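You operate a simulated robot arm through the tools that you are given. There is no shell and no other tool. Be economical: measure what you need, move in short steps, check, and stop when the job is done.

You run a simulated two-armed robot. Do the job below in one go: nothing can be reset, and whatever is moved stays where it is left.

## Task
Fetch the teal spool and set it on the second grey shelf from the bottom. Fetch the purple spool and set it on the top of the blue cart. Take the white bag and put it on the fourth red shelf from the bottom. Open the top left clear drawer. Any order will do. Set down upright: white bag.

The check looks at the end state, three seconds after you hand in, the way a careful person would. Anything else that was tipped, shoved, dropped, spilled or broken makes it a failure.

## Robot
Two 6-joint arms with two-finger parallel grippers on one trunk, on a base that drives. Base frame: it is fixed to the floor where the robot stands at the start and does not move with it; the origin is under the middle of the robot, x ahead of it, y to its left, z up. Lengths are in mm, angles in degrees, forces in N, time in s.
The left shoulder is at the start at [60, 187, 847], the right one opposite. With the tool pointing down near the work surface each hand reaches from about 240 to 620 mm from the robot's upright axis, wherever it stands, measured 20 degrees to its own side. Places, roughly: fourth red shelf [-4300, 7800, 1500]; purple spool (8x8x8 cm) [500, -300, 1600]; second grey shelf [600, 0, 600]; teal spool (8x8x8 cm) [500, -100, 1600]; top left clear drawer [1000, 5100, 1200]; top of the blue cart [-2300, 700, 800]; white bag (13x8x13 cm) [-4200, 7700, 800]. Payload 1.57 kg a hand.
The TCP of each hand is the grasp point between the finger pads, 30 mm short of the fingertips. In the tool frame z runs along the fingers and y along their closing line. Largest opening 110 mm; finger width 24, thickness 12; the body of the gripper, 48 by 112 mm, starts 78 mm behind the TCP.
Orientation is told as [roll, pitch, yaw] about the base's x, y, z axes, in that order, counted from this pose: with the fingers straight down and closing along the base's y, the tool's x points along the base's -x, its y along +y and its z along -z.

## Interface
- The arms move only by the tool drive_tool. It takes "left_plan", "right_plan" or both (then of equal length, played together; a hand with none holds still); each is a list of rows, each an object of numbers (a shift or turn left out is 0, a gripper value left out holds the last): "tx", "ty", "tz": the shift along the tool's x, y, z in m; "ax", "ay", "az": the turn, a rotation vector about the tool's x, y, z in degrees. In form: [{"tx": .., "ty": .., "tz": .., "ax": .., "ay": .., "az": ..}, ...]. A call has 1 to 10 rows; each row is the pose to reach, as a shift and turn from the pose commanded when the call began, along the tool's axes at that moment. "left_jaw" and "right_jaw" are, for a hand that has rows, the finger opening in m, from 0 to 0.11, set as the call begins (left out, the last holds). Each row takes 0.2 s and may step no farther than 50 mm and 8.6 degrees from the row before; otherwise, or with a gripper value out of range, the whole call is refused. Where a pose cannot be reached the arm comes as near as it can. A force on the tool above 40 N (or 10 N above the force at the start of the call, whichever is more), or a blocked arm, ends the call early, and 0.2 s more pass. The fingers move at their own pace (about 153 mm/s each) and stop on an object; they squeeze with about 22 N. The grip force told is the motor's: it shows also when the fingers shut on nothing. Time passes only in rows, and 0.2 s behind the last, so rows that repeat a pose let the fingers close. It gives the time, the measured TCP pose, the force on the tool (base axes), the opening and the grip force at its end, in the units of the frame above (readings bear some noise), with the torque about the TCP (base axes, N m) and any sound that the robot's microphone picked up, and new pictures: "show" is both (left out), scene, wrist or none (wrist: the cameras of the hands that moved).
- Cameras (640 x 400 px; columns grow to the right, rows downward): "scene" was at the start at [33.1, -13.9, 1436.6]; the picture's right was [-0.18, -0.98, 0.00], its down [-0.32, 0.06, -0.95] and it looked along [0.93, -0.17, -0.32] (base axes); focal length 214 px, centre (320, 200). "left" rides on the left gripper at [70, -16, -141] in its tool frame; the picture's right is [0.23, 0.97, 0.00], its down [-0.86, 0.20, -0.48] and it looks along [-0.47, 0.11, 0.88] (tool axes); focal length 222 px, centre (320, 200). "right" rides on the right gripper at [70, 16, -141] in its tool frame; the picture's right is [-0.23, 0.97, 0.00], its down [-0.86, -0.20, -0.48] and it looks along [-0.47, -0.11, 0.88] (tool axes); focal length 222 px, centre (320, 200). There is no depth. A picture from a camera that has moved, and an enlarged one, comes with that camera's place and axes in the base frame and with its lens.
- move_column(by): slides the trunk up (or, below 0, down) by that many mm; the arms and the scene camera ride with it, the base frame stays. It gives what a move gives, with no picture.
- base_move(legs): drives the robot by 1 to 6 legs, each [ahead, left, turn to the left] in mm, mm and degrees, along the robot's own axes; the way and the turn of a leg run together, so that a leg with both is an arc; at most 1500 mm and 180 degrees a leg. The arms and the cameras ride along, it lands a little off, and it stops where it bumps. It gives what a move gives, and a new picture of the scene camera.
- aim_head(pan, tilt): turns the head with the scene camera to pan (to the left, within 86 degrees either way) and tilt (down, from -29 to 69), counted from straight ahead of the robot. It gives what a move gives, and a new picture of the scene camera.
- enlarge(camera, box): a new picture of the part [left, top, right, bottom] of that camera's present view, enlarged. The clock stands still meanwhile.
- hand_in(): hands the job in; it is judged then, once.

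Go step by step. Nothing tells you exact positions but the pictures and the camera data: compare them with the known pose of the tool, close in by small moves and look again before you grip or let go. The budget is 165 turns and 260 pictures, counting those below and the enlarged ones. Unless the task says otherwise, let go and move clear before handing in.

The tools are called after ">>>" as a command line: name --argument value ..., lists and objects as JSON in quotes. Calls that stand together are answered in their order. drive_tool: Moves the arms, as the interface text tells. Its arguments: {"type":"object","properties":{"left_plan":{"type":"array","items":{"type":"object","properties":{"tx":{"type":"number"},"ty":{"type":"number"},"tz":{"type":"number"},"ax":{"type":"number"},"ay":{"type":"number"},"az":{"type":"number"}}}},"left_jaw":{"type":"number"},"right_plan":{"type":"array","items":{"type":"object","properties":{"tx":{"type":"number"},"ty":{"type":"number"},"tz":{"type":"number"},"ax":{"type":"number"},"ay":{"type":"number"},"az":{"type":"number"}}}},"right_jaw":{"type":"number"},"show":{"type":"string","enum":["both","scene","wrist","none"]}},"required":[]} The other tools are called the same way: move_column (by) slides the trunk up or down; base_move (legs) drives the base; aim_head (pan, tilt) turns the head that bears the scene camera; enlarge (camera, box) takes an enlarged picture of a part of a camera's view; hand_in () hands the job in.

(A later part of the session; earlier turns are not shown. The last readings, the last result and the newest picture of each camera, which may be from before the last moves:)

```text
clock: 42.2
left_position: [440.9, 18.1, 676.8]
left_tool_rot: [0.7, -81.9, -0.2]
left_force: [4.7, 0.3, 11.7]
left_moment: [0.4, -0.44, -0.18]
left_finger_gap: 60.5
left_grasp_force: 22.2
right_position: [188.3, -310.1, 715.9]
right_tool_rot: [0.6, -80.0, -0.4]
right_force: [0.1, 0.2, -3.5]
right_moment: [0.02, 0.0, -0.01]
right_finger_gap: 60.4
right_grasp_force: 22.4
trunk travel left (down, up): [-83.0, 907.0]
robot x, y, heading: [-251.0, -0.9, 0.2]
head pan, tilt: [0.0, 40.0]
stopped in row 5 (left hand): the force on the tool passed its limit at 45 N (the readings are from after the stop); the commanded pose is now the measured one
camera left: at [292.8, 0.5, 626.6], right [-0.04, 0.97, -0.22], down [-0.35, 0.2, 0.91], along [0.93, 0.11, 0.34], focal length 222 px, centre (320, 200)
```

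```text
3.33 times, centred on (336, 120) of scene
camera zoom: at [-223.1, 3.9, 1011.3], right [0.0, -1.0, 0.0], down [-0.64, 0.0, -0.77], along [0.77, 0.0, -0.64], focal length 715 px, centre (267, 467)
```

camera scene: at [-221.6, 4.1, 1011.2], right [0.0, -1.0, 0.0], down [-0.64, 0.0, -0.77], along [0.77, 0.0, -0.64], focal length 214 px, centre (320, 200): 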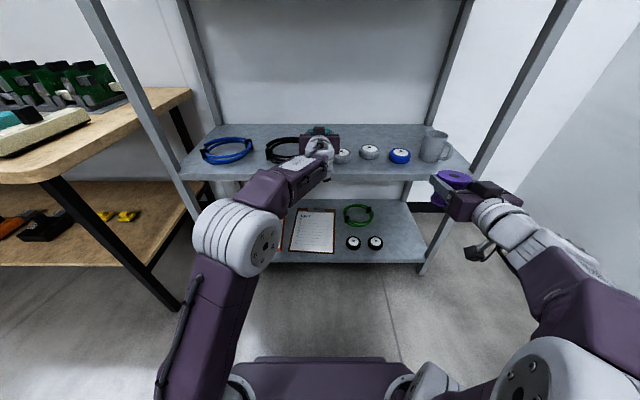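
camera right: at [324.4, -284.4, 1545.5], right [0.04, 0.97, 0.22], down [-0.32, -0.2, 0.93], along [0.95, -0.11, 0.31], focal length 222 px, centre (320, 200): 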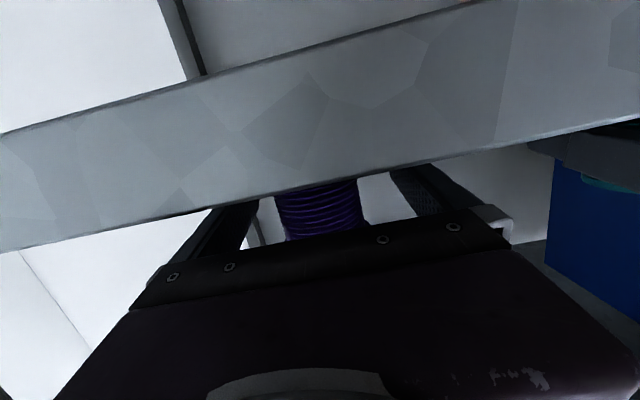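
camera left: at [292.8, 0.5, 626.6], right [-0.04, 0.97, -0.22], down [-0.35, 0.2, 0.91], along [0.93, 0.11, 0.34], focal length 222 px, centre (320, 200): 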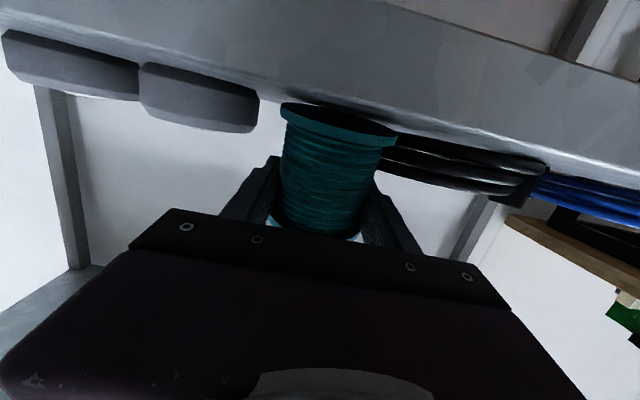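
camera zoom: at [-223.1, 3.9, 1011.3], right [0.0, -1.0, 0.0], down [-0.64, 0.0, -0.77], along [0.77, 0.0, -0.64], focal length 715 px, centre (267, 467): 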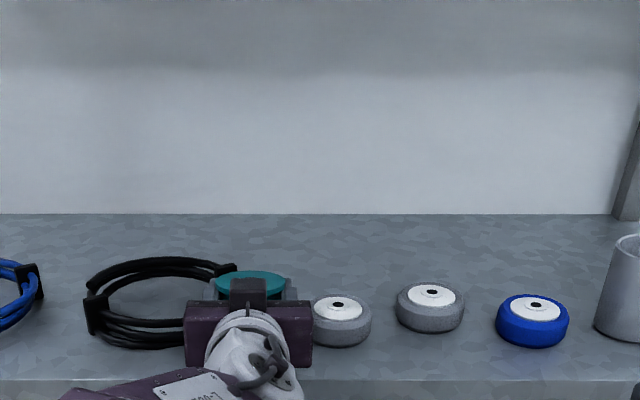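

The spool's rear-left edge touched the cable (the moment puts the contact there), so that spot is too tight. I lift off, pull the left hand back and survey the board unobstructed.

>>> drive_tool --left_plan '[{"tx": -0.03, "tz": -0.004}, {"tx": -0.06, "tz": -0.008}, {"tx": -0.0535, "tz": -0.056, "ty": 0.01}, {"tx": -0.047, "tz": -0.1, "ty": 0.02}, {"tx": -0.04, "tz": -0.145, "ty": 0.03}, {"tx": -0.034, "tz": -0.19, "ty": 0.04}, {"tx": -0.027, "tz": -0.235, "ty": 0.06}, {"tx": -0.027, "tz": -0.235, "ty": 0.1}, {"tx": -0.027, "tz": -0.235, "ty": 0.14, "ay": 1.9}]' --show "none"

>>> move_column --by 200

>>> aim_head --pan 0 --tilt 40

>>> enlarge --camera "scene" --box '[180, 130, 436, 290]'

```text
clock: 44.2
left_position: [235.5, 150.6, 727.6]
left_tool_rot: [0.2, -79.5, 0.2]
left_force: [0.2, 0.0, -2.8]
left_moment: [-0.01, -0.02, 0.0]
left_finger_gap: 60.4
left_grasp_force: 22.0
left hand out of reach, approached as far as the arm can: row 8, 9
right_position: [189.9, -310.0, 715.6]
right_tool_rot: [0.2, -79.9, 0.0]
right_force: [-0.7, -0.9, -2.7]
right_moment: [-0.02, -0.04, 0.0]
right_finger_gap: 60.3
right_grasp_force: 22.0
trunk travel left (down, up): [-83.0, 907.0]
robot x, y, heading: [-249.4, 3.7, 0.2]
head pan, tilt: [0.0, 40.0]
```

```text
clock: 46.4
left_position: [236.5, 149.7, 928.1]
left_tool_rot: [0.2, -79.5, 0.2]
left_force: [-0.4, 0.6, -2.5]
left_moment: [0.03, 0.0, 0.0]
left_finger_gap: 60.5
left_grasp_force: 22.2
right_position: [190.3, -310.9, 916.8]
right_tool_rot: [0.3, -79.9, 0.0]
right_force: [0.1, -0.4, -3.1]
right_moment: [-0.03, -0.02, 0.01]
right_finger_gap: 59.9
right_grasp_force: 21.8
trunk travel left (down, up): [-283.0, 707.0]
robot x, y, heading: [-250.2, 1.5, -0.1]
head pan, tilt: [0.0, 40.0]
```

```text
clock: 47.0
left_position: [235.2, 149.1, 927.4]
left_tool_rot: [0.2, -79.5, 0.1]
left_force: [-1.4, -0.4, -3.5]
left_moment: [0.02, -0.01, 0.01]
left_finger_gap: 60.7
left_grasp_force: 22.1
right_position: [189.8, -309.8, 916.0]
right_tool_rot: [0.2, -79.9, -0.1]
right_force: [0.1, 0.9, -3.2]
right_moment: [0.03, -0.01, 0.01]
right_finger_gap: 60.1
right_grasp_force: 22.0
trunk travel left (down, up): [-283.0, 707.0]
robot x, y, heading: [-248.3, 3.4, 0.0]
head pan, tilt: [0.0, 40.0]
camera scene: at [-221.6, 4.2, 1211.2], right [0.0, -1.0, 0.0], down [-0.64, 0.0, -0.77], along [0.77, 0.0, -0.64], focal length 214 px, centre (320, 200)
```

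scene: 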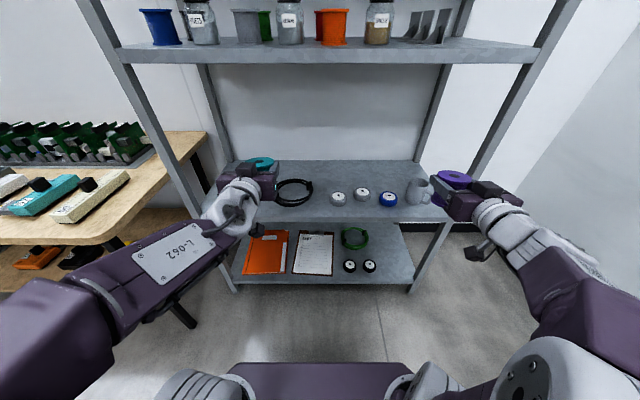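

```text
2.50 times, centred on (308, 210) of scene
camera zoom: at [-221.6, 4.2, 1211.2], right [0.0, -1.0, 0.0], down [-0.64, 0.0, -0.77], along [0.77, 0.0, -0.64], focal length 536 px, centre (350, 175)
```

zoom: 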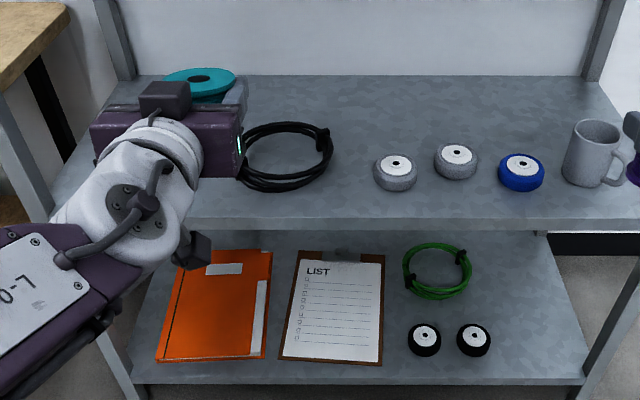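

Now it's clear: tape at (454,-71, r≈36), cable edge near (458,70), board z≈627 with edge x≈368. A spot at (412, 20) fits, and since fingers stay between the spool's flanges, a small 72 mm release opening will do.

>>> move_column --by -200

>>> drive_tool --left_plan '[{"ty": -0.045}, {"ty": -0.09}, {"ty": -0.13}, {"ty": -0.13, "tz": 0.044, "tx": -0.008}, {"ty": -0.13, "tz": 0.088, "tx": -0.016}, {"ty": -0.13, "tz": 0.132, "tx": -0.024}, {"ty": -0.13, "tz": 0.174, "tx": -0.0322}, {"ty": -0.13, "tz": 0.174, "tx": -0.0322}]' --show "wrist"

>>> enlarge --camera "scene" --box '[240, 60, 432, 180]'

```text
clock: 49.2
left_position: [236.1, 149.0, 728.6]
left_tool_rot: [0.1, -79.6, 0.3]
left_force: [-0.4, -0.9, -2.9]
left_moment: [0.03, -0.02, 0.02]
left_finger_gap: 60.6
left_grasp_force: 22.3
right_position: [190.1, -309.2, 716.0]
right_tool_rot: [0.1, -79.8, 0.0]
right_force: [1.0, 0.1, -3.6]
right_moment: [-0.03, -0.01, -0.05]
right_finger_gap: 60.4
right_grasp_force: 21.4
trunk travel left (down, up): [-83.0, 907.0]
robot x, y, heading: [-247.8, -0.2, 0.4]
head pan, tilt: [0.0, 40.0]
```

```text
clock: 51.0
left_position: [416.1, 20.9, 724.8]
left_tool_rot: [0.3, -79.5, -0.1]
left_force: [0.2, 0.4, -3.7]
left_moment: [0.02, 0.0, -0.02]
left_finger_gap: 60.5
left_grasp_force: 22.1
right_position: [190.3, -310.2, 715.9]
right_tool_rot: [0.2, -79.9, 0.0]
right_force: [-0.2, 0.2, -3.4]
right_moment: [0.0, -0.01, 0.03]
right_finger_gap: 60.4
right_grasp_force: 22.1
trunk travel left (down, up): [-83.0, 907.0]
robot x, y, heading: [-249.0, -0.4, 0.1]
head pan, tilt: [0.0, 40.0]
camera left: at [264.8, 3.0, 681.7], right [-0.05, 0.97, -0.22], down [-0.32, 0.2, 0.93], along [0.95, 0.12, 0.3], focal length 222 px, centre (320, 200)
```

left: 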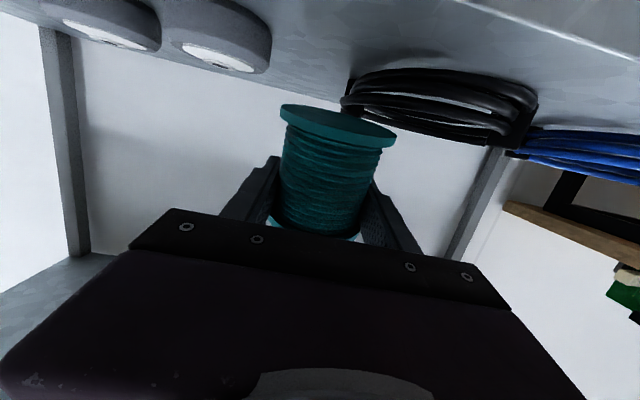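

```text
3.33 times, centred on (336, 120) of scene
camera zoom: at [-221.4, 4.1, 1011.2], right [0.0, -1.0, 0.0], down [-0.64, 0.0, -0.77], along [0.77, 0.0, -0.64], focal length 715 px, centre (267, 467)
```

zoom: 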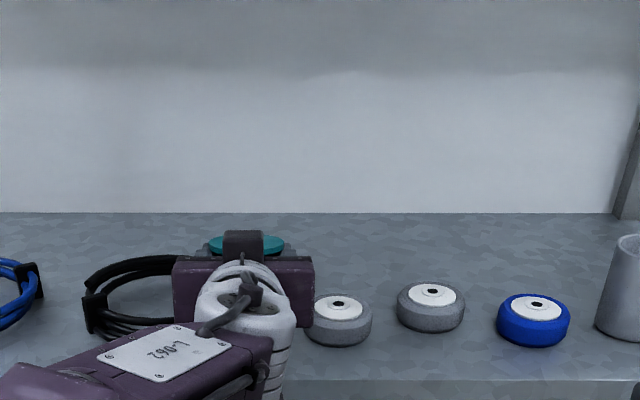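

>>> drive_tool --left_plan '[{"tx": 0.02, "tz": 0.002}, {"tx": 0.0413, "tz": 0.0045}, {"tx": 0.0413, "tz": 0.0045}]' --show "wrist"

>>> drive_tool --left_plan '[{"tx": 0.004, "tz": 0.0007}, {"tx": 0.006, "tz": 0.001}, {"tx": 0.006, "tz": 0.001}]' --show "none"

```text
clock: 51.8
left_position: [413.5, 22.2, 684.3]
left_tool_rot: [0.2, -79.4, 0.2]
left_force: [0.0, -0.6, -2.8]
left_moment: [-0.02, 0.01, -0.02]
left_finger_gap: 60.5
left_grasp_force: 22.0
right_position: [190.9, -309.5, 715.4]
right_tool_rot: [0.3, -79.9, 0.0]
right_force: [0.6, 0.2, -3.7]
right_moment: [0.03, -0.03, -0.04]
right_finger_gap: 60.3
right_grasp_force: 22.2
trunk travel left (down, up): [-83.0, 907.0]
robot x, y, heading: [-251.4, 1.4, 0.2]
head pan, tilt: [0.0, 40.0]
camera left: at [260.9, 4.0, 640.3], right [-0.05, 0.97, -0.22], down [-0.32, 0.2, 0.93], along [0.95, 0.12, 0.3], focal length 222 px, centre (320, 200)
```

left: 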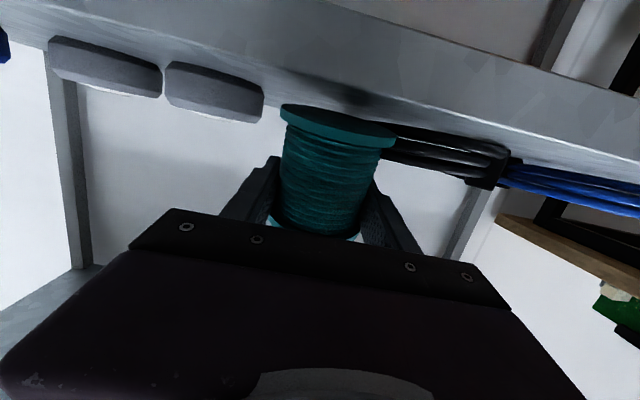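

```text
clock: 52.6
left_position: [411.8, 20.9, 678.5]
left_tool_rot: [0.4, -79.5, 0.0]
left_force: [0.2, -0.2, -1.6]
left_moment: [0.01, -0.04, 0.03]
left_finger_gap: 60.5
left_grasp_force: 22.6
right_position: [189.0, -309.9, 716.8]
right_tool_rot: [0.2, -79.9, 0.0]
right_force: [-0.3, -0.2, -3.0]
right_moment: [0.01, -0.02, 0.01]
right_finger_gap: 60.4
right_grasp_force: 21.8
trunk travel left (down, up): [-83.0, 907.0]
robot x, y, heading: [-250.3, 1.6, 0.2]
head pan, tilt: [0.0, 40.0]
```

>>> drive_tool --left_plan '[{"tx": 0.003, "tz": 0.0005}, {"tx": 0.003, "tz": 0.0005}]' --show "wrist"

>>> enlarge --camera "scene" --box '[240, 60, 432, 180]'

```text
clock: 53.2
left_position: [410.6, 21.0, 677.6]
left_tool_rot: [0.3, -79.6, 0.1]
left_force: [0.8, -0.2, -2.8]
left_moment: [0.0, -0.06, 0.01]
left_finger_gap: 60.2
left_grasp_force: 22.5
right_position: [188.9, -308.9, 715.8]
right_tool_rot: [0.2, -79.9, 0.0]
right_force: [0.4, 0.2, -2.4]
right_moment: [-0.01, 0.0, -0.03]
right_finger_gap: 60.0
right_grasp_force: 22.1
trunk travel left (down, up): [-83.0, 907.0]
robot x, y, heading: [-246.5, 4.3, -0.0]
head pan, tilt: [0.0, 40.0]
camera left: at [259.0, 2.7, 633.1], right [-0.05, 0.97, -0.22], down [-0.32, 0.2, 0.93], along [0.95, 0.11, 0.3], focal length 222 px, centre (320, 200)
```

left: 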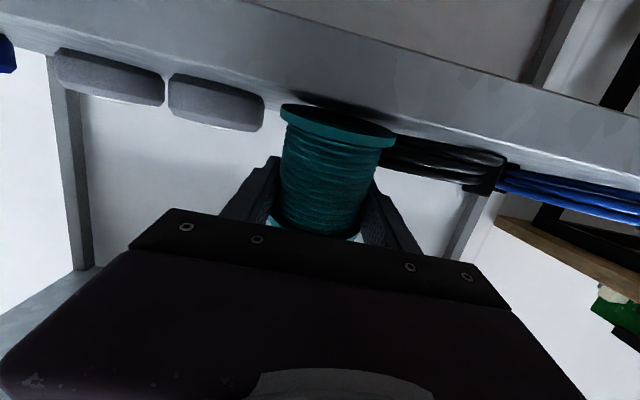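

```text
3.33 times, centred on (336, 120) of scene
camera zoom: at [-221.6, 4.1, 1011.2], right [0.0, -1.0, 0.0], down [-0.64, 0.0, -0.77], along [0.77, 0.0, -0.64], focal length 715 px, centre (267, 467)
```

zoom: 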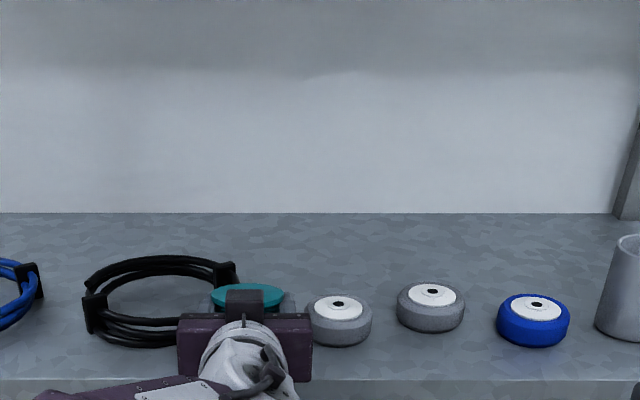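

>>> drive_tool --left_plan '[{"tx": 0.004, "tz": 0.0007}, {"tx": 0.004, "tz": 0.0007}]' --show "none"

>>> drive_tool --left_plan '[{"tx": 0.003, "tz": 0.0005}, {"tx": 0.003, "tz": 0.0005}]' --show "none"

```text
clock: 53.8
left_position: [407.9, 21.3, 676.0]
left_tool_rot: [0.2, -79.9, 0.2]
left_force: [2.4, -0.3, 11.0]
left_moment: [-0.04, -0.48, -0.08]
left_finger_gap: 60.8
left_grasp_force: 21.7
right_position: [188.2, -310.2, 717.1]
right_tool_rot: [0.2, -80.0, 0.0]
right_force: [-0.7, 0.0, -3.3]
right_moment: [-0.02, 0.03, -0.03]
right_finger_gap: 60.4
right_grasp_force: 22.3
trunk travel left (down, up): [-83.0, 907.0]
robot x, y, heading: [-245.7, 1.7, 0.2]
head pan, tilt: [0.0, 40.0]
```

```text
clock: 54.4
left_position: [408.3, 20.5, 671.4]
left_tool_rot: [0.3, -79.6, 0.1]
left_force: [-1.7, -0.7, 8.5]
left_moment: [-0.06, -0.27, -0.02]
left_finger_gap: 60.2
left_grasp_force: 22.4
right_position: [187.2, -309.3, 716.1]
right_tool_rot: [0.3, -80.1, 0.0]
right_force: [0.3, 0.5, -2.9]
right_moment: [0.03, 0.01, 0.01]
right_finger_gap: 60.3
right_grasp_force: 21.3
trunk travel left (down, up): [-83.0, 907.0]
robot x, y, heading: [-249.9, -1.0, -0.0]
head pan, tilt: [0.0, 40.0]
```

Firm, level contact with the board. I open just enough (72 mm) and check.

>>> drive_tool --left_plan '[{"tz": 0}, {"tz": 0}]' --left_jaw 0.074 --show "wrist"

>>> enlarge --camera "scene" --box '[240, 60, 432, 180]'

```text
clock: 55.0
left_position: [409.8, 20.8, 671.2]
left_tool_rot: [0.3, -79.5, 0.2]
left_force: [-0.3, -1.0, 0.7]
left_moment: [-0.03, 0.0, 0.0]
left_finger_gap: 73.8
left_grasp_force: 0.0
right_position: [188.1, -310.5, 715.5]
right_tool_rot: [0.2, -79.9, -0.1]
right_force: [0.0, 0.2, -2.6]
right_moment: [0.0, -0.01, 0.0]
right_finger_gap: 60.0
right_grasp_force: 22.2
trunk travel left (down, up): [-83.0, 907.0]
robot x, y, heading: [-244.5, 1.0, 0.4]
head pan, tilt: [0.0, 40.0]
camera left: at [258.2, 2.6, 626.2], right [-0.05, 0.97, -0.22], down [-0.32, 0.2, 0.93], along [0.95, 0.12, 0.3], focal length 222 px, centre (320, 200)
```

left: 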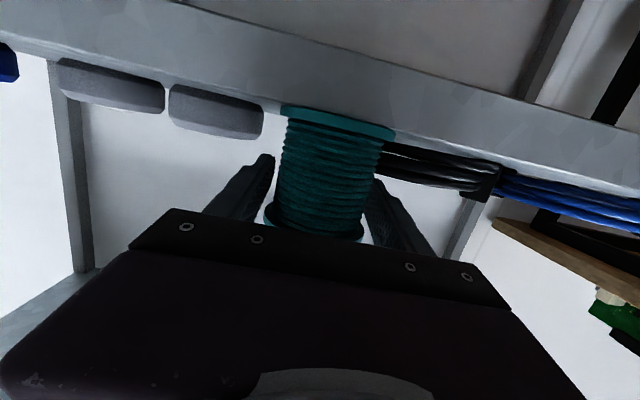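

```text
3.33 times, centred on (336, 120) of scene
camera zoom: at [-221.9, 4.1, 1011.2], right [0.0, -1.0, 0.0], down [-0.64, 0.0, -0.77], along [0.77, 0.0, -0.64], focal length 715 px, centre (267, 467)
```

zoom: 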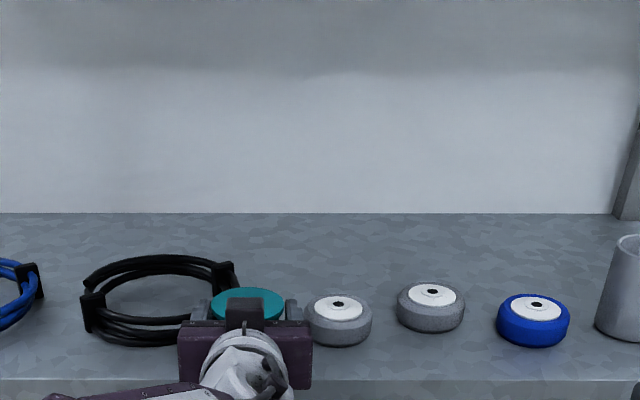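

The spool stands upright, free of its neighbours. I draw the hand straight back.

>>> drive_tool --left_plan '[{"tz": -0.03, "tx": 0.0055}, {"tz": -0.06, "tx": 0.011}, {"tz": -0.1, "tx": 0.018}, {"tz": -0.14, "tx": 0.025}]' --show "wrist"

>>> base_move --legs '[[-350, 0, 0]]'

>>> enlarge --camera "scene" --box '[220, 90, 412, 210]'

```text
clock: 56.0
left_position: [268.8, 19.2, 671.9]
left_tool_rot: [0.5, -79.6, 0.0]
left_force: [-0.3, 0.1, -0.4]
left_moment: [-0.02, -0.03, -0.03]
left_finger_gap: 73.8
left_grasp_force: 0.0
right_position: [188.7, -309.0, 716.5]
right_tool_rot: [0.2, -79.9, 0.0]
right_force: [0.0, 0.3, -3.0]
right_moment: [-0.02, 0.0, -0.01]
right_finger_gap: 60.1
right_grasp_force: 21.5
trunk travel left (down, up): [-83.0, 907.0]
robot x, y, heading: [-247.0, -0.1, 0.0]
head pan, tilt: [0.0, 40.0]
camera left: at [117.9, 0.1, 627.7], right [-0.05, 0.97, -0.22], down [-0.32, 0.2, 0.93], along [0.95, 0.11, 0.3], focal length 222 px, centre (320, 200)
```

left: 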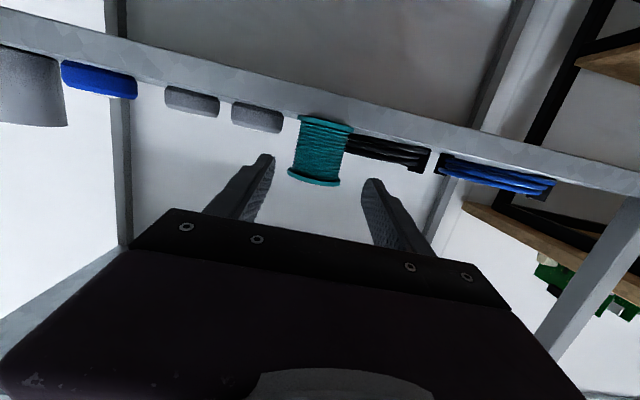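

```text
clock: 58.2
left_position: [-83.9, 13.8, 671.8]
left_tool_rot: [0.3, -79.6, -0.4]
left_force: [-0.7, 0.0, 0.4]
left_moment: [-0.02, 0.0, -0.01]
left_finger_gap: 74.0
left_grasp_force: 0.0
right_position: [-166.8, -312.7, 715.9]
right_tool_rot: [0.2, -79.9, -0.5]
right_force: [0.0, 0.8, -3.1]
right_moment: [0.0, -0.02, -0.01]
right_finger_gap: 60.3
right_grasp_force: 22.3
trunk travel left (down, up): [-83.0, 907.0]
robot x, y, heading: [-602.1, 1.1, -0.7]
head pan, tilt: [0.0, 40.0]
camera scene: at [-575.1, 4.6, 1011.2], right [-0.01, -1.0, 0.0], down [-0.64, 0.0, -0.77], along [0.77, 0.0, -0.64], focal length 214 px, centre (320, 200)
```

scene: 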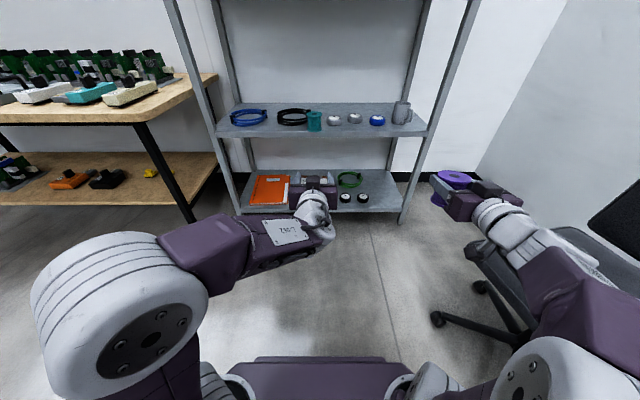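

```text
3.33 times, centred on (316, 150) of scene
camera zoom: at [-575.1, 4.6, 1011.2], right [-0.01, -1.0, 0.0], down [-0.64, 0.0, -0.77], along [0.77, 0.0, -0.64], focal length 715 px, centre (333, 367)
```

zoom: 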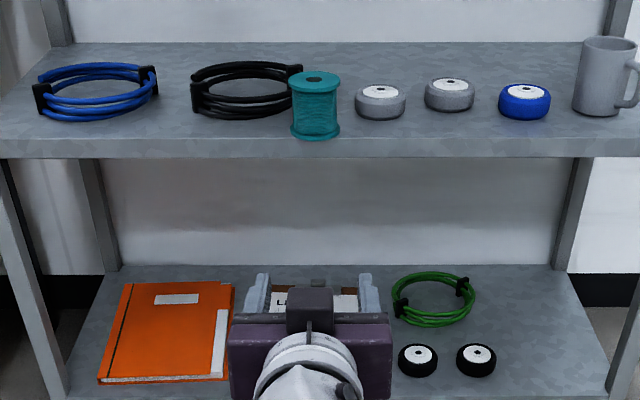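

Teal stands on the second board. Now the blue cart: I raise the trunk a little and look left and right for the way.

>>> move_column --by 300

>>> aim_head --pan 86 --tilt 20

>>> aim_head --pan -86 --tilt 20

```text
clock: 61.2
left_position: [-84.3, 14.7, 971.3]
left_tool_rot: [0.3, -79.6, -0.3]
left_force: [-0.8, 0.1, -0.3]
left_moment: [0.02, -0.02, -0.05]
left_finger_gap: 73.8
left_grasp_force: 0.1
right_position: [-165.8, -313.6, 1015.9]
right_tool_rot: [0.2, -80.0, -0.6]
right_force: [0.0, 0.9, -3.0]
right_moment: [0.01, -0.01, -0.03]
right_finger_gap: 60.1
right_grasp_force: 21.9
trunk travel left (down, up): [-383.0, 607.0]
robot x, y, heading: [-598.4, 0.3, -0.3]
head pan, tilt: [0.0, 40.0]
```

```text
clock: 62.9
left_position: [-83.0, 14.0, 972.5]
left_tool_rot: [0.2, -79.6, -0.4]
left_force: [-0.1, 0.6, -0.4]
left_moment: [-0.01, -0.04, -0.01]
left_finger_gap: 74.1
left_grasp_force: 0.1
right_position: [-167.8, -313.9, 1015.5]
right_tool_rot: [0.2, -79.9, -0.6]
right_force: [-0.8, 0.1, -2.2]
right_moment: [0.02, 0.0, 0.0]
right_finger_gap: 60.2
right_grasp_force: 21.7
trunk travel left (down, up): [-383.0, 607.0]
robot x, y, heading: [-601.5, 1.5, -0.3]
head pan, tilt: [85.9, 20.0]
camera scene: at [-652.7, 97.9, 1342.7], right [1.0, -0.08, 0.0], down [-0.03, -0.34, -0.94], along [0.07, 0.94, -0.34], focal length 214 px, centre (320, 200)
```

scene: 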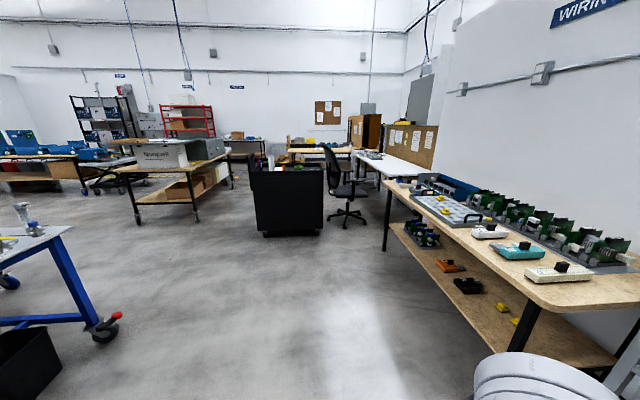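

```text
clock: 65.5
left_position: [-82.6, 15.1, 972.9]
left_tool_rot: [0.3, -79.6, -0.3]
left_force: [0.6, 0.1, 0.6]
left_moment: [-0.01, 0.03, 0.0]
left_finger_gap: 73.9
left_grasp_force: 0.1
right_position: [-167.5, -313.3, 1016.5]
right_tool_rot: [0.2, -79.9, -0.5]
right_force: [0.3, 0.1, -2.7]
right_moment: [-0.01, 0.0, -0.03]
right_finger_gap: 60.3
right_grasp_force: 21.9
trunk travel left (down, up): [-383.0, 607.0]
robot x, y, heading: [-601.0, 1.3, -0.3]
head pan, tilt: [-85.9, 20.0]
camera scene: at [-654.0, -87.9, 1342.6], right [-1.0, -0.06, 0.0], down [-0.02, 0.34, -0.94], along [0.06, -0.94, -0.34], focal length 214 px, centre (320, 200)
```

scene: 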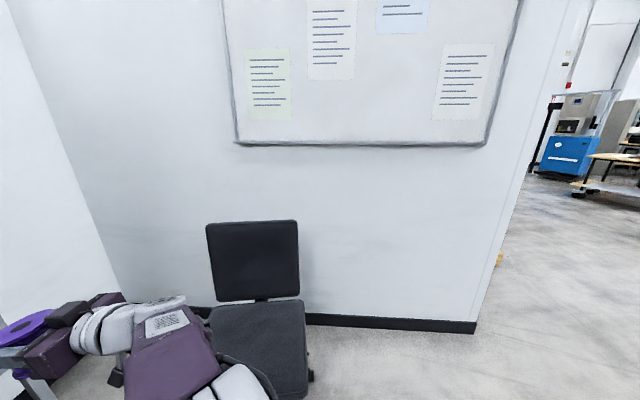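

The blue-framed cart is behind-left. I turn left to face it.

>>> base_move --legs '[[0, 0, 90], [0, 0, 68]]'

>>> aim_head --pan 0 --tilt 20

```text
clock: 72.5
left_position: [-1076.5, 211.7, 970.8]
left_tool_rot: [0.3, -79.5, 154.3]
left_force: [0.3, 0.3, 0.0]
left_moment: [0.0, 0.02, 0.0]
left_finger_gap: 74.0
left_grasp_force: 0.1
right_position: [-860.9, 471.6, 1016.1]
right_tool_rot: [0.2, -79.9, 154.1]
right_force: [0.3, 0.1, -3.0]
right_moment: [0.01, -0.01, 0.02]
right_finger_gap: 60.4
right_grasp_force: 22.1
trunk travel left (down, up): [-383.0, 607.0]
robot x, y, heading: [-603.2, 0.0, 154.4]
head pan, tilt: [-85.9, 20.0]
camera scene: at [-512.2, 66.0, 1342.6], right [0.93, -0.37, 0.0], down [-0.13, -0.32, -0.94], along [0.35, 0.87, -0.34], focal length 214 px, centre (320, 200)
```

scene: 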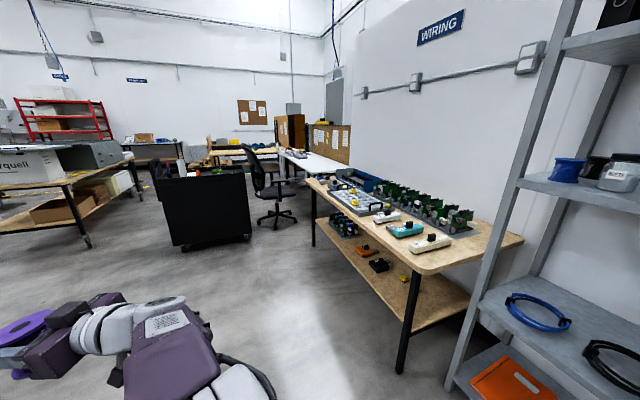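

```text
clock: 74.1
left_position: [-1075.3, 212.7, 972.4]
left_tool_rot: [0.3, -79.6, 154.3]
left_force: [1.0, -0.3, 1.4]
left_moment: [0.04, 0.01, 0.0]
left_finger_gap: 74.0
left_grasp_force: 0.0
right_position: [-860.4, 472.7, 1016.7]
right_tool_rot: [0.4, -79.9, 154.1]
right_force: [-0.4, 0.2, -3.1]
right_moment: [-0.01, -0.02, -0.01]
right_finger_gap: 60.1
right_grasp_force: 22.1
trunk travel left (down, up): [-383.0, 607.0]
robot x, y, heading: [-600.7, 1.8, 154.5]
head pan, tilt: [0.0, 20.0]
camera scene: at [-630.4, 19.8, 1342.6], right [0.43, 0.9, 0.0], down [0.31, -0.15, -0.94], along [-0.85, 0.41, -0.34], focal length 214 px, centre (320, 200)
```

scene: 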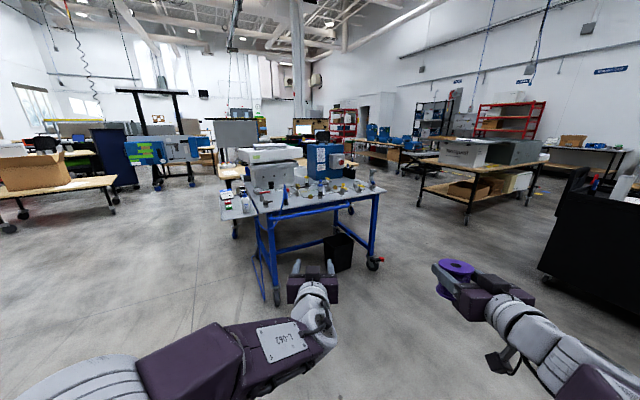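

>>> enlarge --camera "scene" --box '[200, 130, 408, 260]'

```text
3.08 times, centred on (304, 195) of scene
camera zoom: at [-630.4, 19.8, 1342.6], right [0.43, 0.9, 0.0], down [0.31, -0.15, -0.94], along [-0.85, 0.41, -0.34], focal length 660 px, centre (369, 215)
```

zoom: 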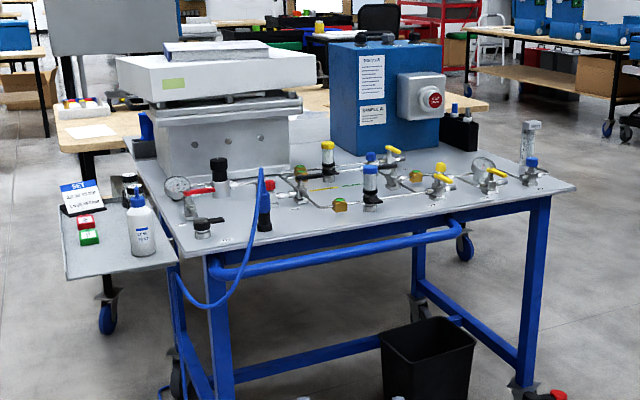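

That is the blue cart: front edge near x≈-1920, y from 210 to 1257, with fittings on top. I drive up square to it and look from higher.

>>> base_move --legs '[[0, 0, 25.5], [550, -700, 0]]'

>>> move_column --by 250

>>> aim_head --pan 0 --tilt 40

>>> enlarge --camera "scene" --box '[128, 0, 512, 240]'

```text
clock: 80.1
left_position: [-1666.3, 706.5, 972.9]
left_tool_rot: [0.4, -79.6, 178.2]
left_force: [0.8, -0.2, -0.5]
left_moment: [0.01, 0.02, 0.03]
left_finger_gap: 73.8
left_grasp_force: 0.0
right_position: [-1575.9, 1032.4, 1015.0]
right_tool_rot: [0.4, -79.9, 178.0]
right_force: [0.9, -0.1, -3.1]
right_moment: [0.02, 0.0, 0.01]
right_finger_gap: 60.3
right_grasp_force: 21.7
trunk travel left (down, up): [-383.0, 607.0]
robot x, y, heading: [-1149.6, 710.4, 178.2]
head pan, tilt: [0.0, 20.0]
camera scene: at [-1180.1, 712.0, 1342.6], right [0.03, 1.0, 0.0], down [0.34, -0.01, -0.94], along [-0.94, 0.03, -0.34], focal length 214 px, centre (320, 200)
```

scene: 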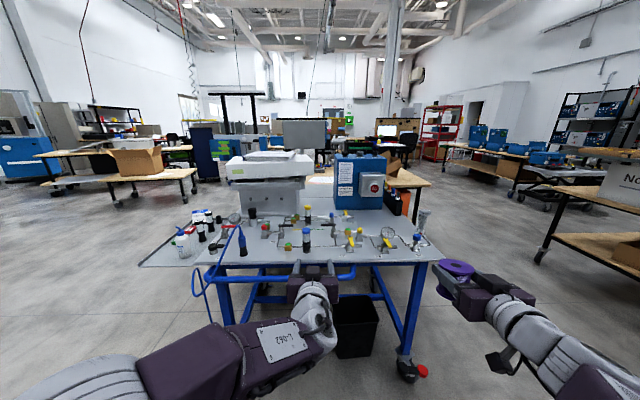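

```text
clock: 82.7
left_position: [-1667.3, 706.6, 1221.2]
left_tool_rot: [0.4, -79.6, 178.3]
left_force: [-0.6, 0.1, -0.4]
left_moment: [-0.01, 0.0, 0.0]
left_finger_gap: 74.0
left_grasp_force: 0.1
right_position: [-1576.4, 1031.8, 1267.1]
right_tool_rot: [0.3, -79.9, 178.0]
right_force: [0.2, 0.2, -3.0]
right_moment: [0.01, 0.03, 0.0]
right_finger_gap: 60.2
right_grasp_force: 22.4
trunk travel left (down, up): [-633.0, 357.0]
robot x, y, heading: [-1149.7, 706.2, 178.3]
head pan, tilt: [0.0, 20.0]
```

```text
clock: 83.5
left_position: [-1667.1, 706.8, 1220.9]
left_tool_rot: [0.3, -79.6, 178.2]
left_force: [0.7, -0.4, -0.6]
left_moment: [0.04, 0.01, 0.01]
left_finger_gap: 73.9
left_grasp_force: 0.1
right_position: [-1576.0, 1032.2, 1266.7]
right_tool_rot: [0.3, -79.9, 178.0]
right_force: [0.4, -0.1, -4.0]
right_moment: [0.0, -0.03, 0.02]
right_finger_gap: 60.2
right_grasp_force: 21.9
trunk travel left (down, up): [-633.0, 357.0]
robot x, y, heading: [-1143.1, 711.2, 178.1]
head pan, tilt: [0.0, 40.0]
camera scene: at [-1171.9, 711.5, 1561.3], right [0.03, 1.0, 0.0], down [0.64, -0.02, -0.77], along [-0.77, 0.02, -0.64], focal length 214 px, centre (320, 200)
```

scene: 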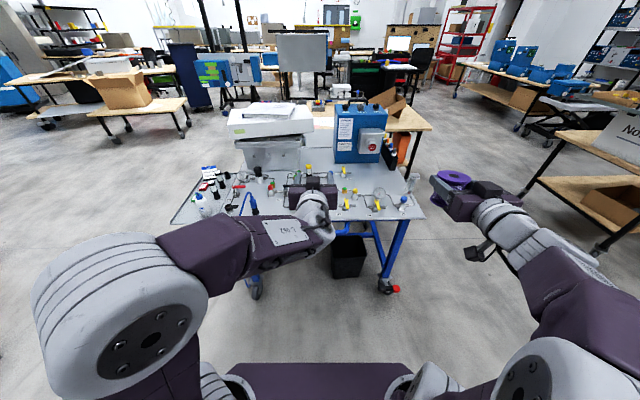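

```text
1.67 times, centred on (320, 120) of scene
camera zoom: at [-1171.9, 711.5, 1561.3], right [0.03, 1.0, 0.0], down [0.64, -0.02, -0.77], along [-0.77, 0.02, -0.64], focal length 358 px, centre (320, 333)
```

zoom: 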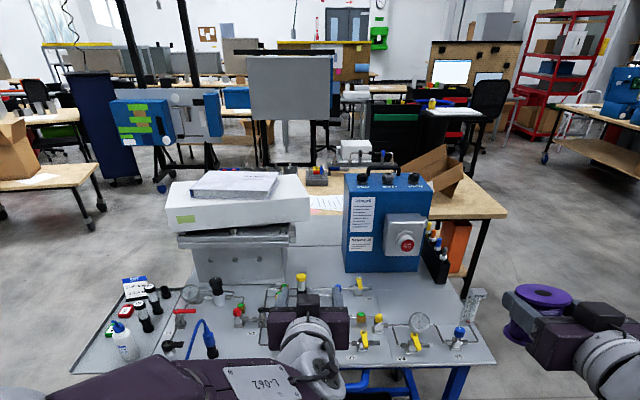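

>>> enlarge --camera "scene" --box '[310, 140, 438, 220]'

>>> enlarge --camera "scene" --box '[166, 150, 326, 250]'

```text
5.00 times, centred on (374, 180) of scene
camera zoom: at [-1171.9, 711.5, 1561.3], right [0.03, 1.0, 0.0], down [0.64, -0.02, -0.77], along [-0.77, 0.02, -0.64], focal length 1072 px, centre (50, 300)
```

zoom: 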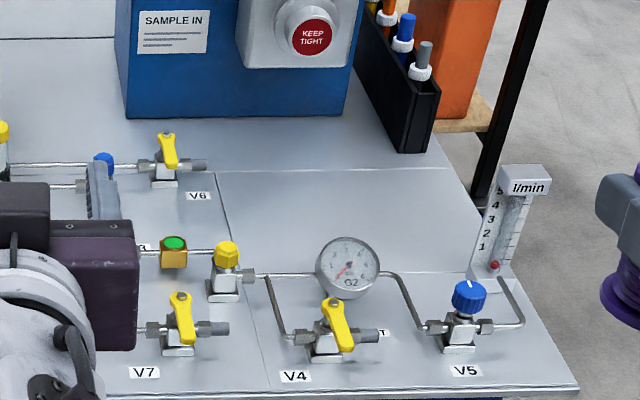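

```text
4.00 times, centred on (246, 200) of scene
camera zoom: at [-1171.9, 711.5, 1561.3], right [0.03, 1.0, 0.0], down [0.64, -0.02, -0.77], along [-0.77, 0.02, -0.64], focal length 858 px, centre (616, 200)
```

zoom: 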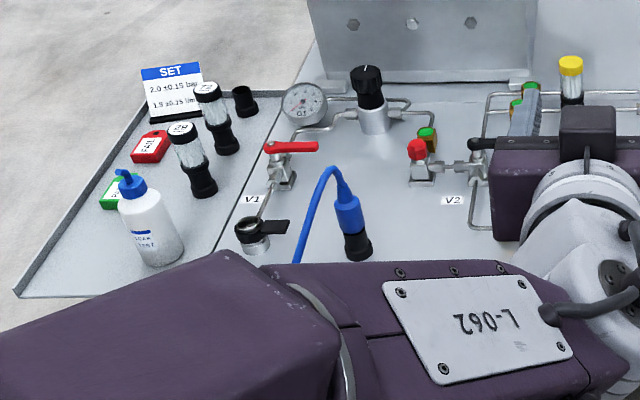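

A clear panel area lies on the right side of the cart top, around (-2250, 1175), between the flow meter and the pen box. It is best reached from the cart's right side, so I raise the left hand out of the way and drive round.

>>> drive_tool --left_plan '[{"tx": -0.045, "tz": -0.008, "ty": 0.02}, {"tx": -0.09, "tz": -0.016, "ty": 0.04}, {"tx": -0.135, "tz": -0.024, "ty": 0.06}, {"tx": -0.18, "tz": -0.032, "ty": 0.08}, {"tx": -0.22, "tz": -0.04, "ty": 0.1}]' --show "none"

>>> base_move --legs '[[0, -1190, 0], [0, 0, 92], [0, -400, 0]]'

```text
clock: 84.7
left_position: [-1671.8, 608.5, 1444.6]
left_tool_rot: [0.1, -79.5, 178.4]
left_force: [-0.2, -0.1, 0.0]
left_moment: [0.01, 0.01, 0.01]
left_finger_gap: 74.3
left_grasp_force: 0.0
right_position: [-1576.2, 1033.0, 1267.2]
right_tool_rot: [0.4, -80.0, 178.2]
right_force: [-0.1, 0.0, -3.6]
right_moment: [0.02, 0.0, -0.03]
right_finger_gap: 60.3
right_grasp_force: 22.3
trunk travel left (down, up): [-633.0, 357.0]
robot x, y, heading: [-1149.8, 708.5, 178.2]
head pan, tilt: [0.0, 40.0]
```

```text
clock: 96.7
left_position: [-1378.6, 1344.6, 1444.1]
left_tool_rot: [0.2, -79.6, -87.0]
left_force: [-0.6, 0.8, -0.3]
left_moment: [0.01, 0.0, 0.0]
left_finger_gap: 73.7
left_grasp_force: 0.0
right_position: [-1809.9, 1406.6, 1266.3]
right_tool_rot: [0.2, -79.9, -87.3]
right_force: [-0.2, -0.1, -3.0]
right_moment: [-0.02, 0.02, 0.0]
right_finger_gap: 60.6
right_grasp_force: 21.9
trunk travel left (down, up): [-633.0, 357.0]
robot x, y, heading: [-1522.1, 1856.2, -87.2]
head pan, tilt: [0.0, 40.0]
camera scene: at [-1517.9, 1836.7, 1561.2], right [-1.0, -0.05, 0.0], down [-0.03, 0.64, -0.77], along [0.04, -0.76, -0.64], focal length 214 px, centre (320, 200)
```

scene: 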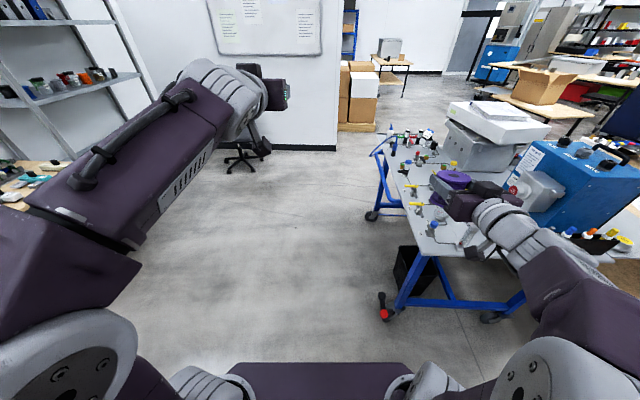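

>>> base_move --legs '[[0, -430, -2.8]]'

>>> aim_head --pan -25 --tilt 50

>>> enlarge --camera "scene" --box '[220, 60, 460, 210]'

```text
clock: 99.3
left_position: [-1830.5, 1328.4, 1444.1]
left_tool_rot: [0.2, -79.5, -89.9]
left_force: [0.7, 0.4, 0.8]
left_moment: [-0.01, -0.02, 0.01]
left_finger_gap: 74.1
left_grasp_force: 0.0
right_position: [-2259.3, 1409.2, 1265.7]
right_tool_rot: [0.1, -79.9, -89.9]
right_force: [-0.3, 1.2, -2.9]
right_moment: [0.01, 0.02, 0.01]
right_finger_gap: 60.3
right_grasp_force: 22.2
trunk travel left (down, up): [-633.0, 357.0]
robot x, y, heading: [-1950.1, 1844.2, -89.9]
head pan, tilt: [0.0, 40.0]
camera scene: at [-1946.8, 1825.4, 1561.2], right [-1.0, 0.0, 0.0], down [0.0, 0.64, -0.77], along [0.0, -0.77, -0.64], focal length 214 px, centre (320, 200)
```

scene: 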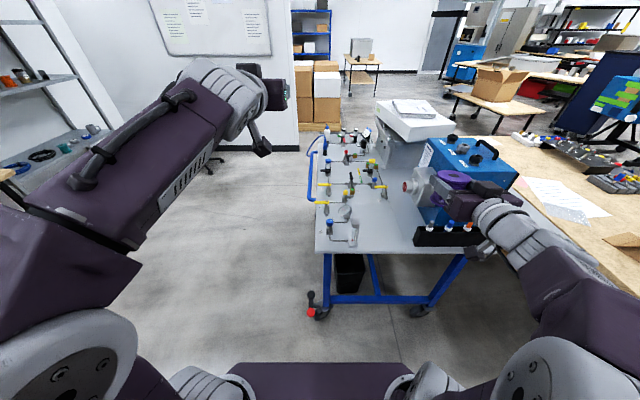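

```text
clock: 100.2
left_position: [-1831.5, 1327.6, 1445.8]
left_tool_rot: [0.2, -79.6, -89.8]
left_force: [-0.5, 0.5, -0.1]
left_moment: [-0.01, -0.03, 0.0]
left_finger_gap: 74.1
left_grasp_force: 0.0
right_position: [-2259.0, 1409.1, 1266.2]
right_tool_rot: [0.2, -79.9, -89.8]
right_force: [-0.3, 0.8, -2.4]
right_moment: [0.01, 0.0, 0.01]
right_finger_gap: 60.0
right_grasp_force: 22.2
trunk travel left (down, up): [-633.0, 357.0]
robot x, y, heading: [-1949.7, 1851.2, -89.7]
head pan, tilt: [-25.0, 50.0]
camera scene: at [-1979.5, 1840.4, 1547.1], right [-0.91, 0.42, 0.0], down [0.32, 0.7, -0.64], along [-0.27, -0.58, -0.77], focal length 214 px, centre (320, 200)
```

scene: 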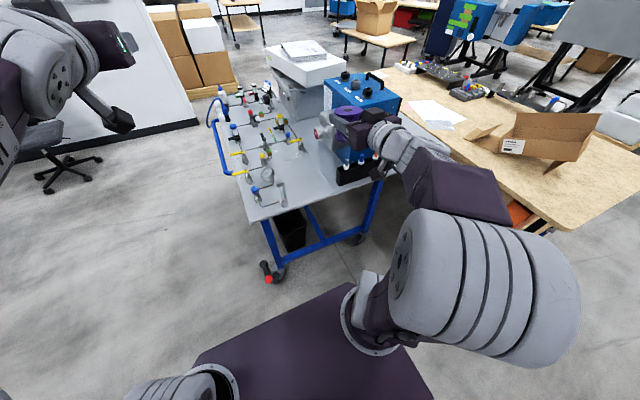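

```text
2.67 times, centred on (340, 135) of scene
camera zoom: at [-1979.5, 1840.4, 1547.1], right [-0.91, 0.42, 0.0], down [0.32, 0.7, -0.64], along [-0.27, -0.58, -0.77], focal length 572 px, centre (267, 373)
```

zoom: 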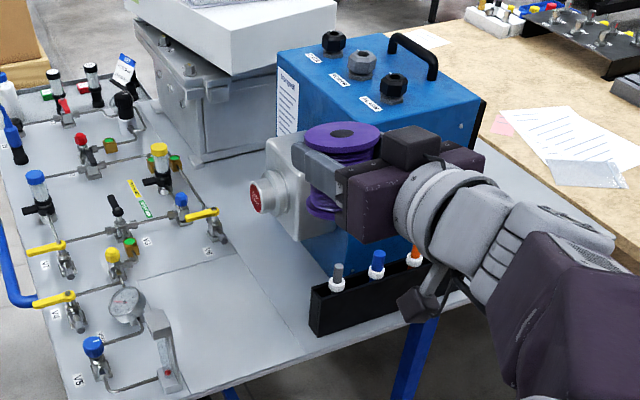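

The free patch is confirmed: centre ≈ (-2225, 1185) on the top. I lower the trunk while still outside the cart, then reach in above it.

>>> move_column --by -350

>>> drive_tool --right_plan '[{"ty": 0.034}, {"ty": 0.034, "tz": 0.044, "tx": -0.008}, {"ty": 0.034, "tz": 0.088, "tx": -0.0155}, {"ty": 0.034, "tz": 0.132, "tx": -0.0233}, {"ty": 0.034, "tz": 0.176, "tx": -0.031}, {"ty": 0.034, "tz": 0.2206, "tx": -0.039}, {"ty": 0.034, "tz": 0.2206, "tx": -0.039}]'

>>> enlarge --camera "scene" --box '[220, 60, 460, 210]'

```text
clock: 103.7
left_position: [-1832.6, 1328.0, 1094.5]
left_tool_rot: [0.3, -79.6, -90.0]
left_force: [-0.3, -0.4, -0.4]
left_moment: [-0.02, 0.0, -0.01]
left_finger_gap: 73.9
left_grasp_force: 0.1
right_position: [-2259.1, 1410.0, 917.9]
right_tool_rot: [0.2, -79.9, -90.0]
right_force: [-0.3, -0.1, -3.1]
right_moment: [0.03, -0.01, -0.01]
right_finger_gap: 60.2
right_grasp_force: 22.2
trunk travel left (down, up): [-283.0, 707.0]
robot x, y, heading: [-1948.7, 1851.0, -89.6]
head pan, tilt: [-25.0, 50.0]
```

```text
clock: 105.2
left_position: [-1832.8, 1327.8, 1094.4]
left_tool_rot: [0.4, -79.6, -89.8]
left_force: [0.5, -0.5, 0.1]
left_moment: [-0.03, -0.01, -0.04]
left_finger_gap: 74.3
left_grasp_force: 0.0
right_position: [-2224.1, 1183.0, 916.9]
right_tool_rot: [0.2, -79.9, -89.9]
right_force: [-0.2, 0.5, -3.5]
right_moment: [0.01, 0.02, 0.02]
right_finger_gap: 60.1
right_grasp_force: 22.2
right hand out of reach, approached as far as the arm can: row 1
trunk travel left (down, up): [-283.0, 707.0]
robot x, y, heading: [-1948.4, 1850.4, -89.9]
head pan, tilt: [-25.0, 50.0]
camera scene: at [-1979.7, 1840.9, 1197.1], right [-0.91, 0.42, 0.0], down [0.32, 0.7, -0.64], along [-0.27, -0.58, -0.77], focal length 214 px, centre (320, 200)
camera right: at [-2208.3, 1334.9, 872.7], right [0.97, -0.04, 0.22], down [-0.2, 0.32, 0.93], along [-0.1, -0.95, 0.3], focal length 222 px, centre (320, 200)
```

scene: 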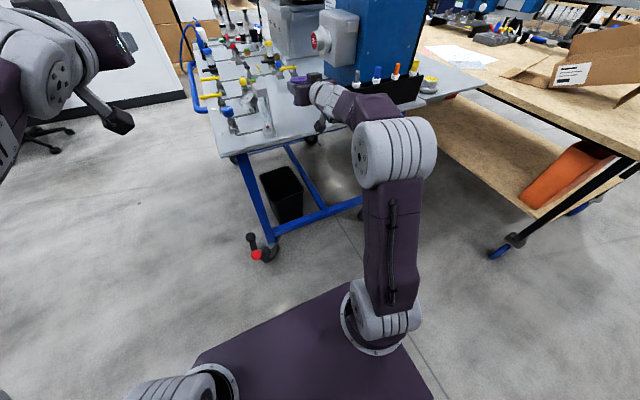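
right: 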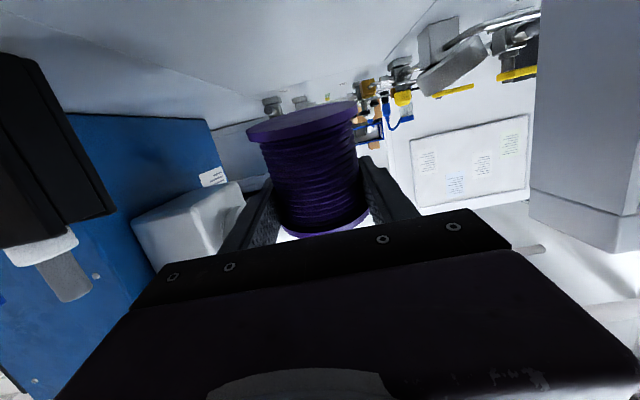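

```text
2.67 times, centred on (340, 135) of scene
camera zoom: at [-1979.7, 1840.9, 1197.1], right [-0.91, 0.42, 0.0], down [0.32, 0.7, -0.64], along [-0.27, -0.58, -0.77], focal length 572 px, centre (267, 373)
```

zoom: 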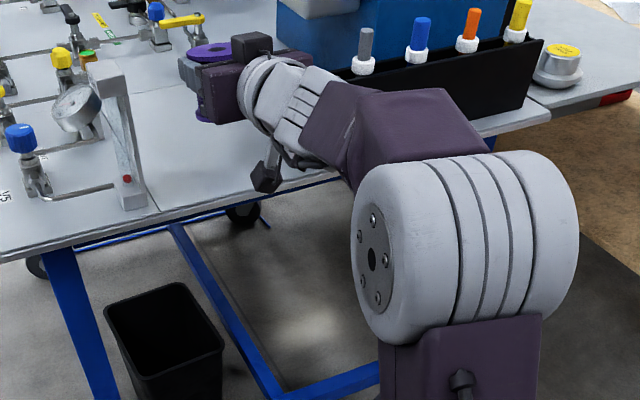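

>>> drive_tool --right_plan '[{"tx": 0.0246, "tz": 0.0044}, {"tx": 0.0492, "tz": 0.0087}, {"tx": 0.0492, "tz": 0.0087}]' --show "wrist"

>>> enlarge --camera "scene" --box '[220, 60, 460, 210]'

```text
clock: 106.0
left_position: [-1831.1, 1327.0, 1094.4]
left_tool_rot: [0.3, -79.6, -89.8]
left_force: [0.2, 0.8, -0.2]
left_moment: [0.0, 0.01, -0.03]
left_finger_gap: 74.0
left_grasp_force: 0.1
right_position: [-2224.8, 1185.3, 864.6]
right_tool_rot: [0.3, -80.0, -89.9]
right_force: [0.1, 0.0, -2.9]
right_moment: [0.02, -0.01, -0.02]
right_finger_gap: 60.2
right_grasp_force: 21.6
trunk travel left (down, up): [-283.0, 707.0]
robot x, y, heading: [-1947.6, 1847.0, -89.7]
head pan, tilt: [-25.0, 50.0]
camera right: at [-2208.9, 1336.8, 820.5], right [0.97, -0.04, 0.22], down [-0.2, 0.32, 0.93], along [-0.11, -0.95, 0.31], focal length 222 px, centre (320, 200)
```

right: 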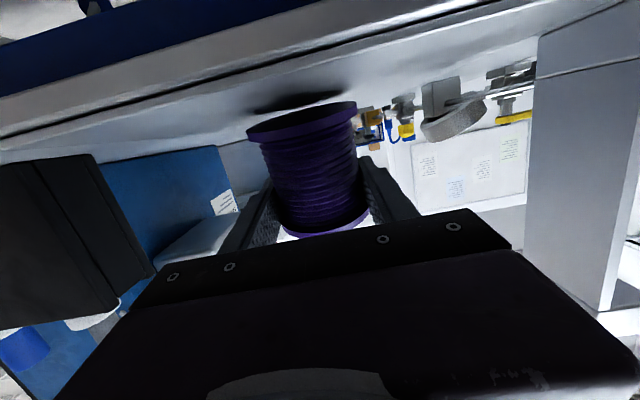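

```text
2.67 times, centred on (340, 135) of scene
camera zoom: at [-1979.8, 1840.5, 1197.1], right [-0.91, 0.42, 0.0], down [0.32, 0.7, -0.64], along [-0.27, -0.58, -0.77], focal length 572 px, centre (267, 373)
```

zoom: 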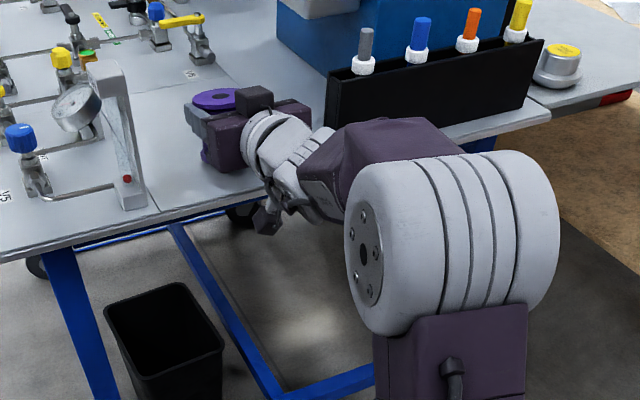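

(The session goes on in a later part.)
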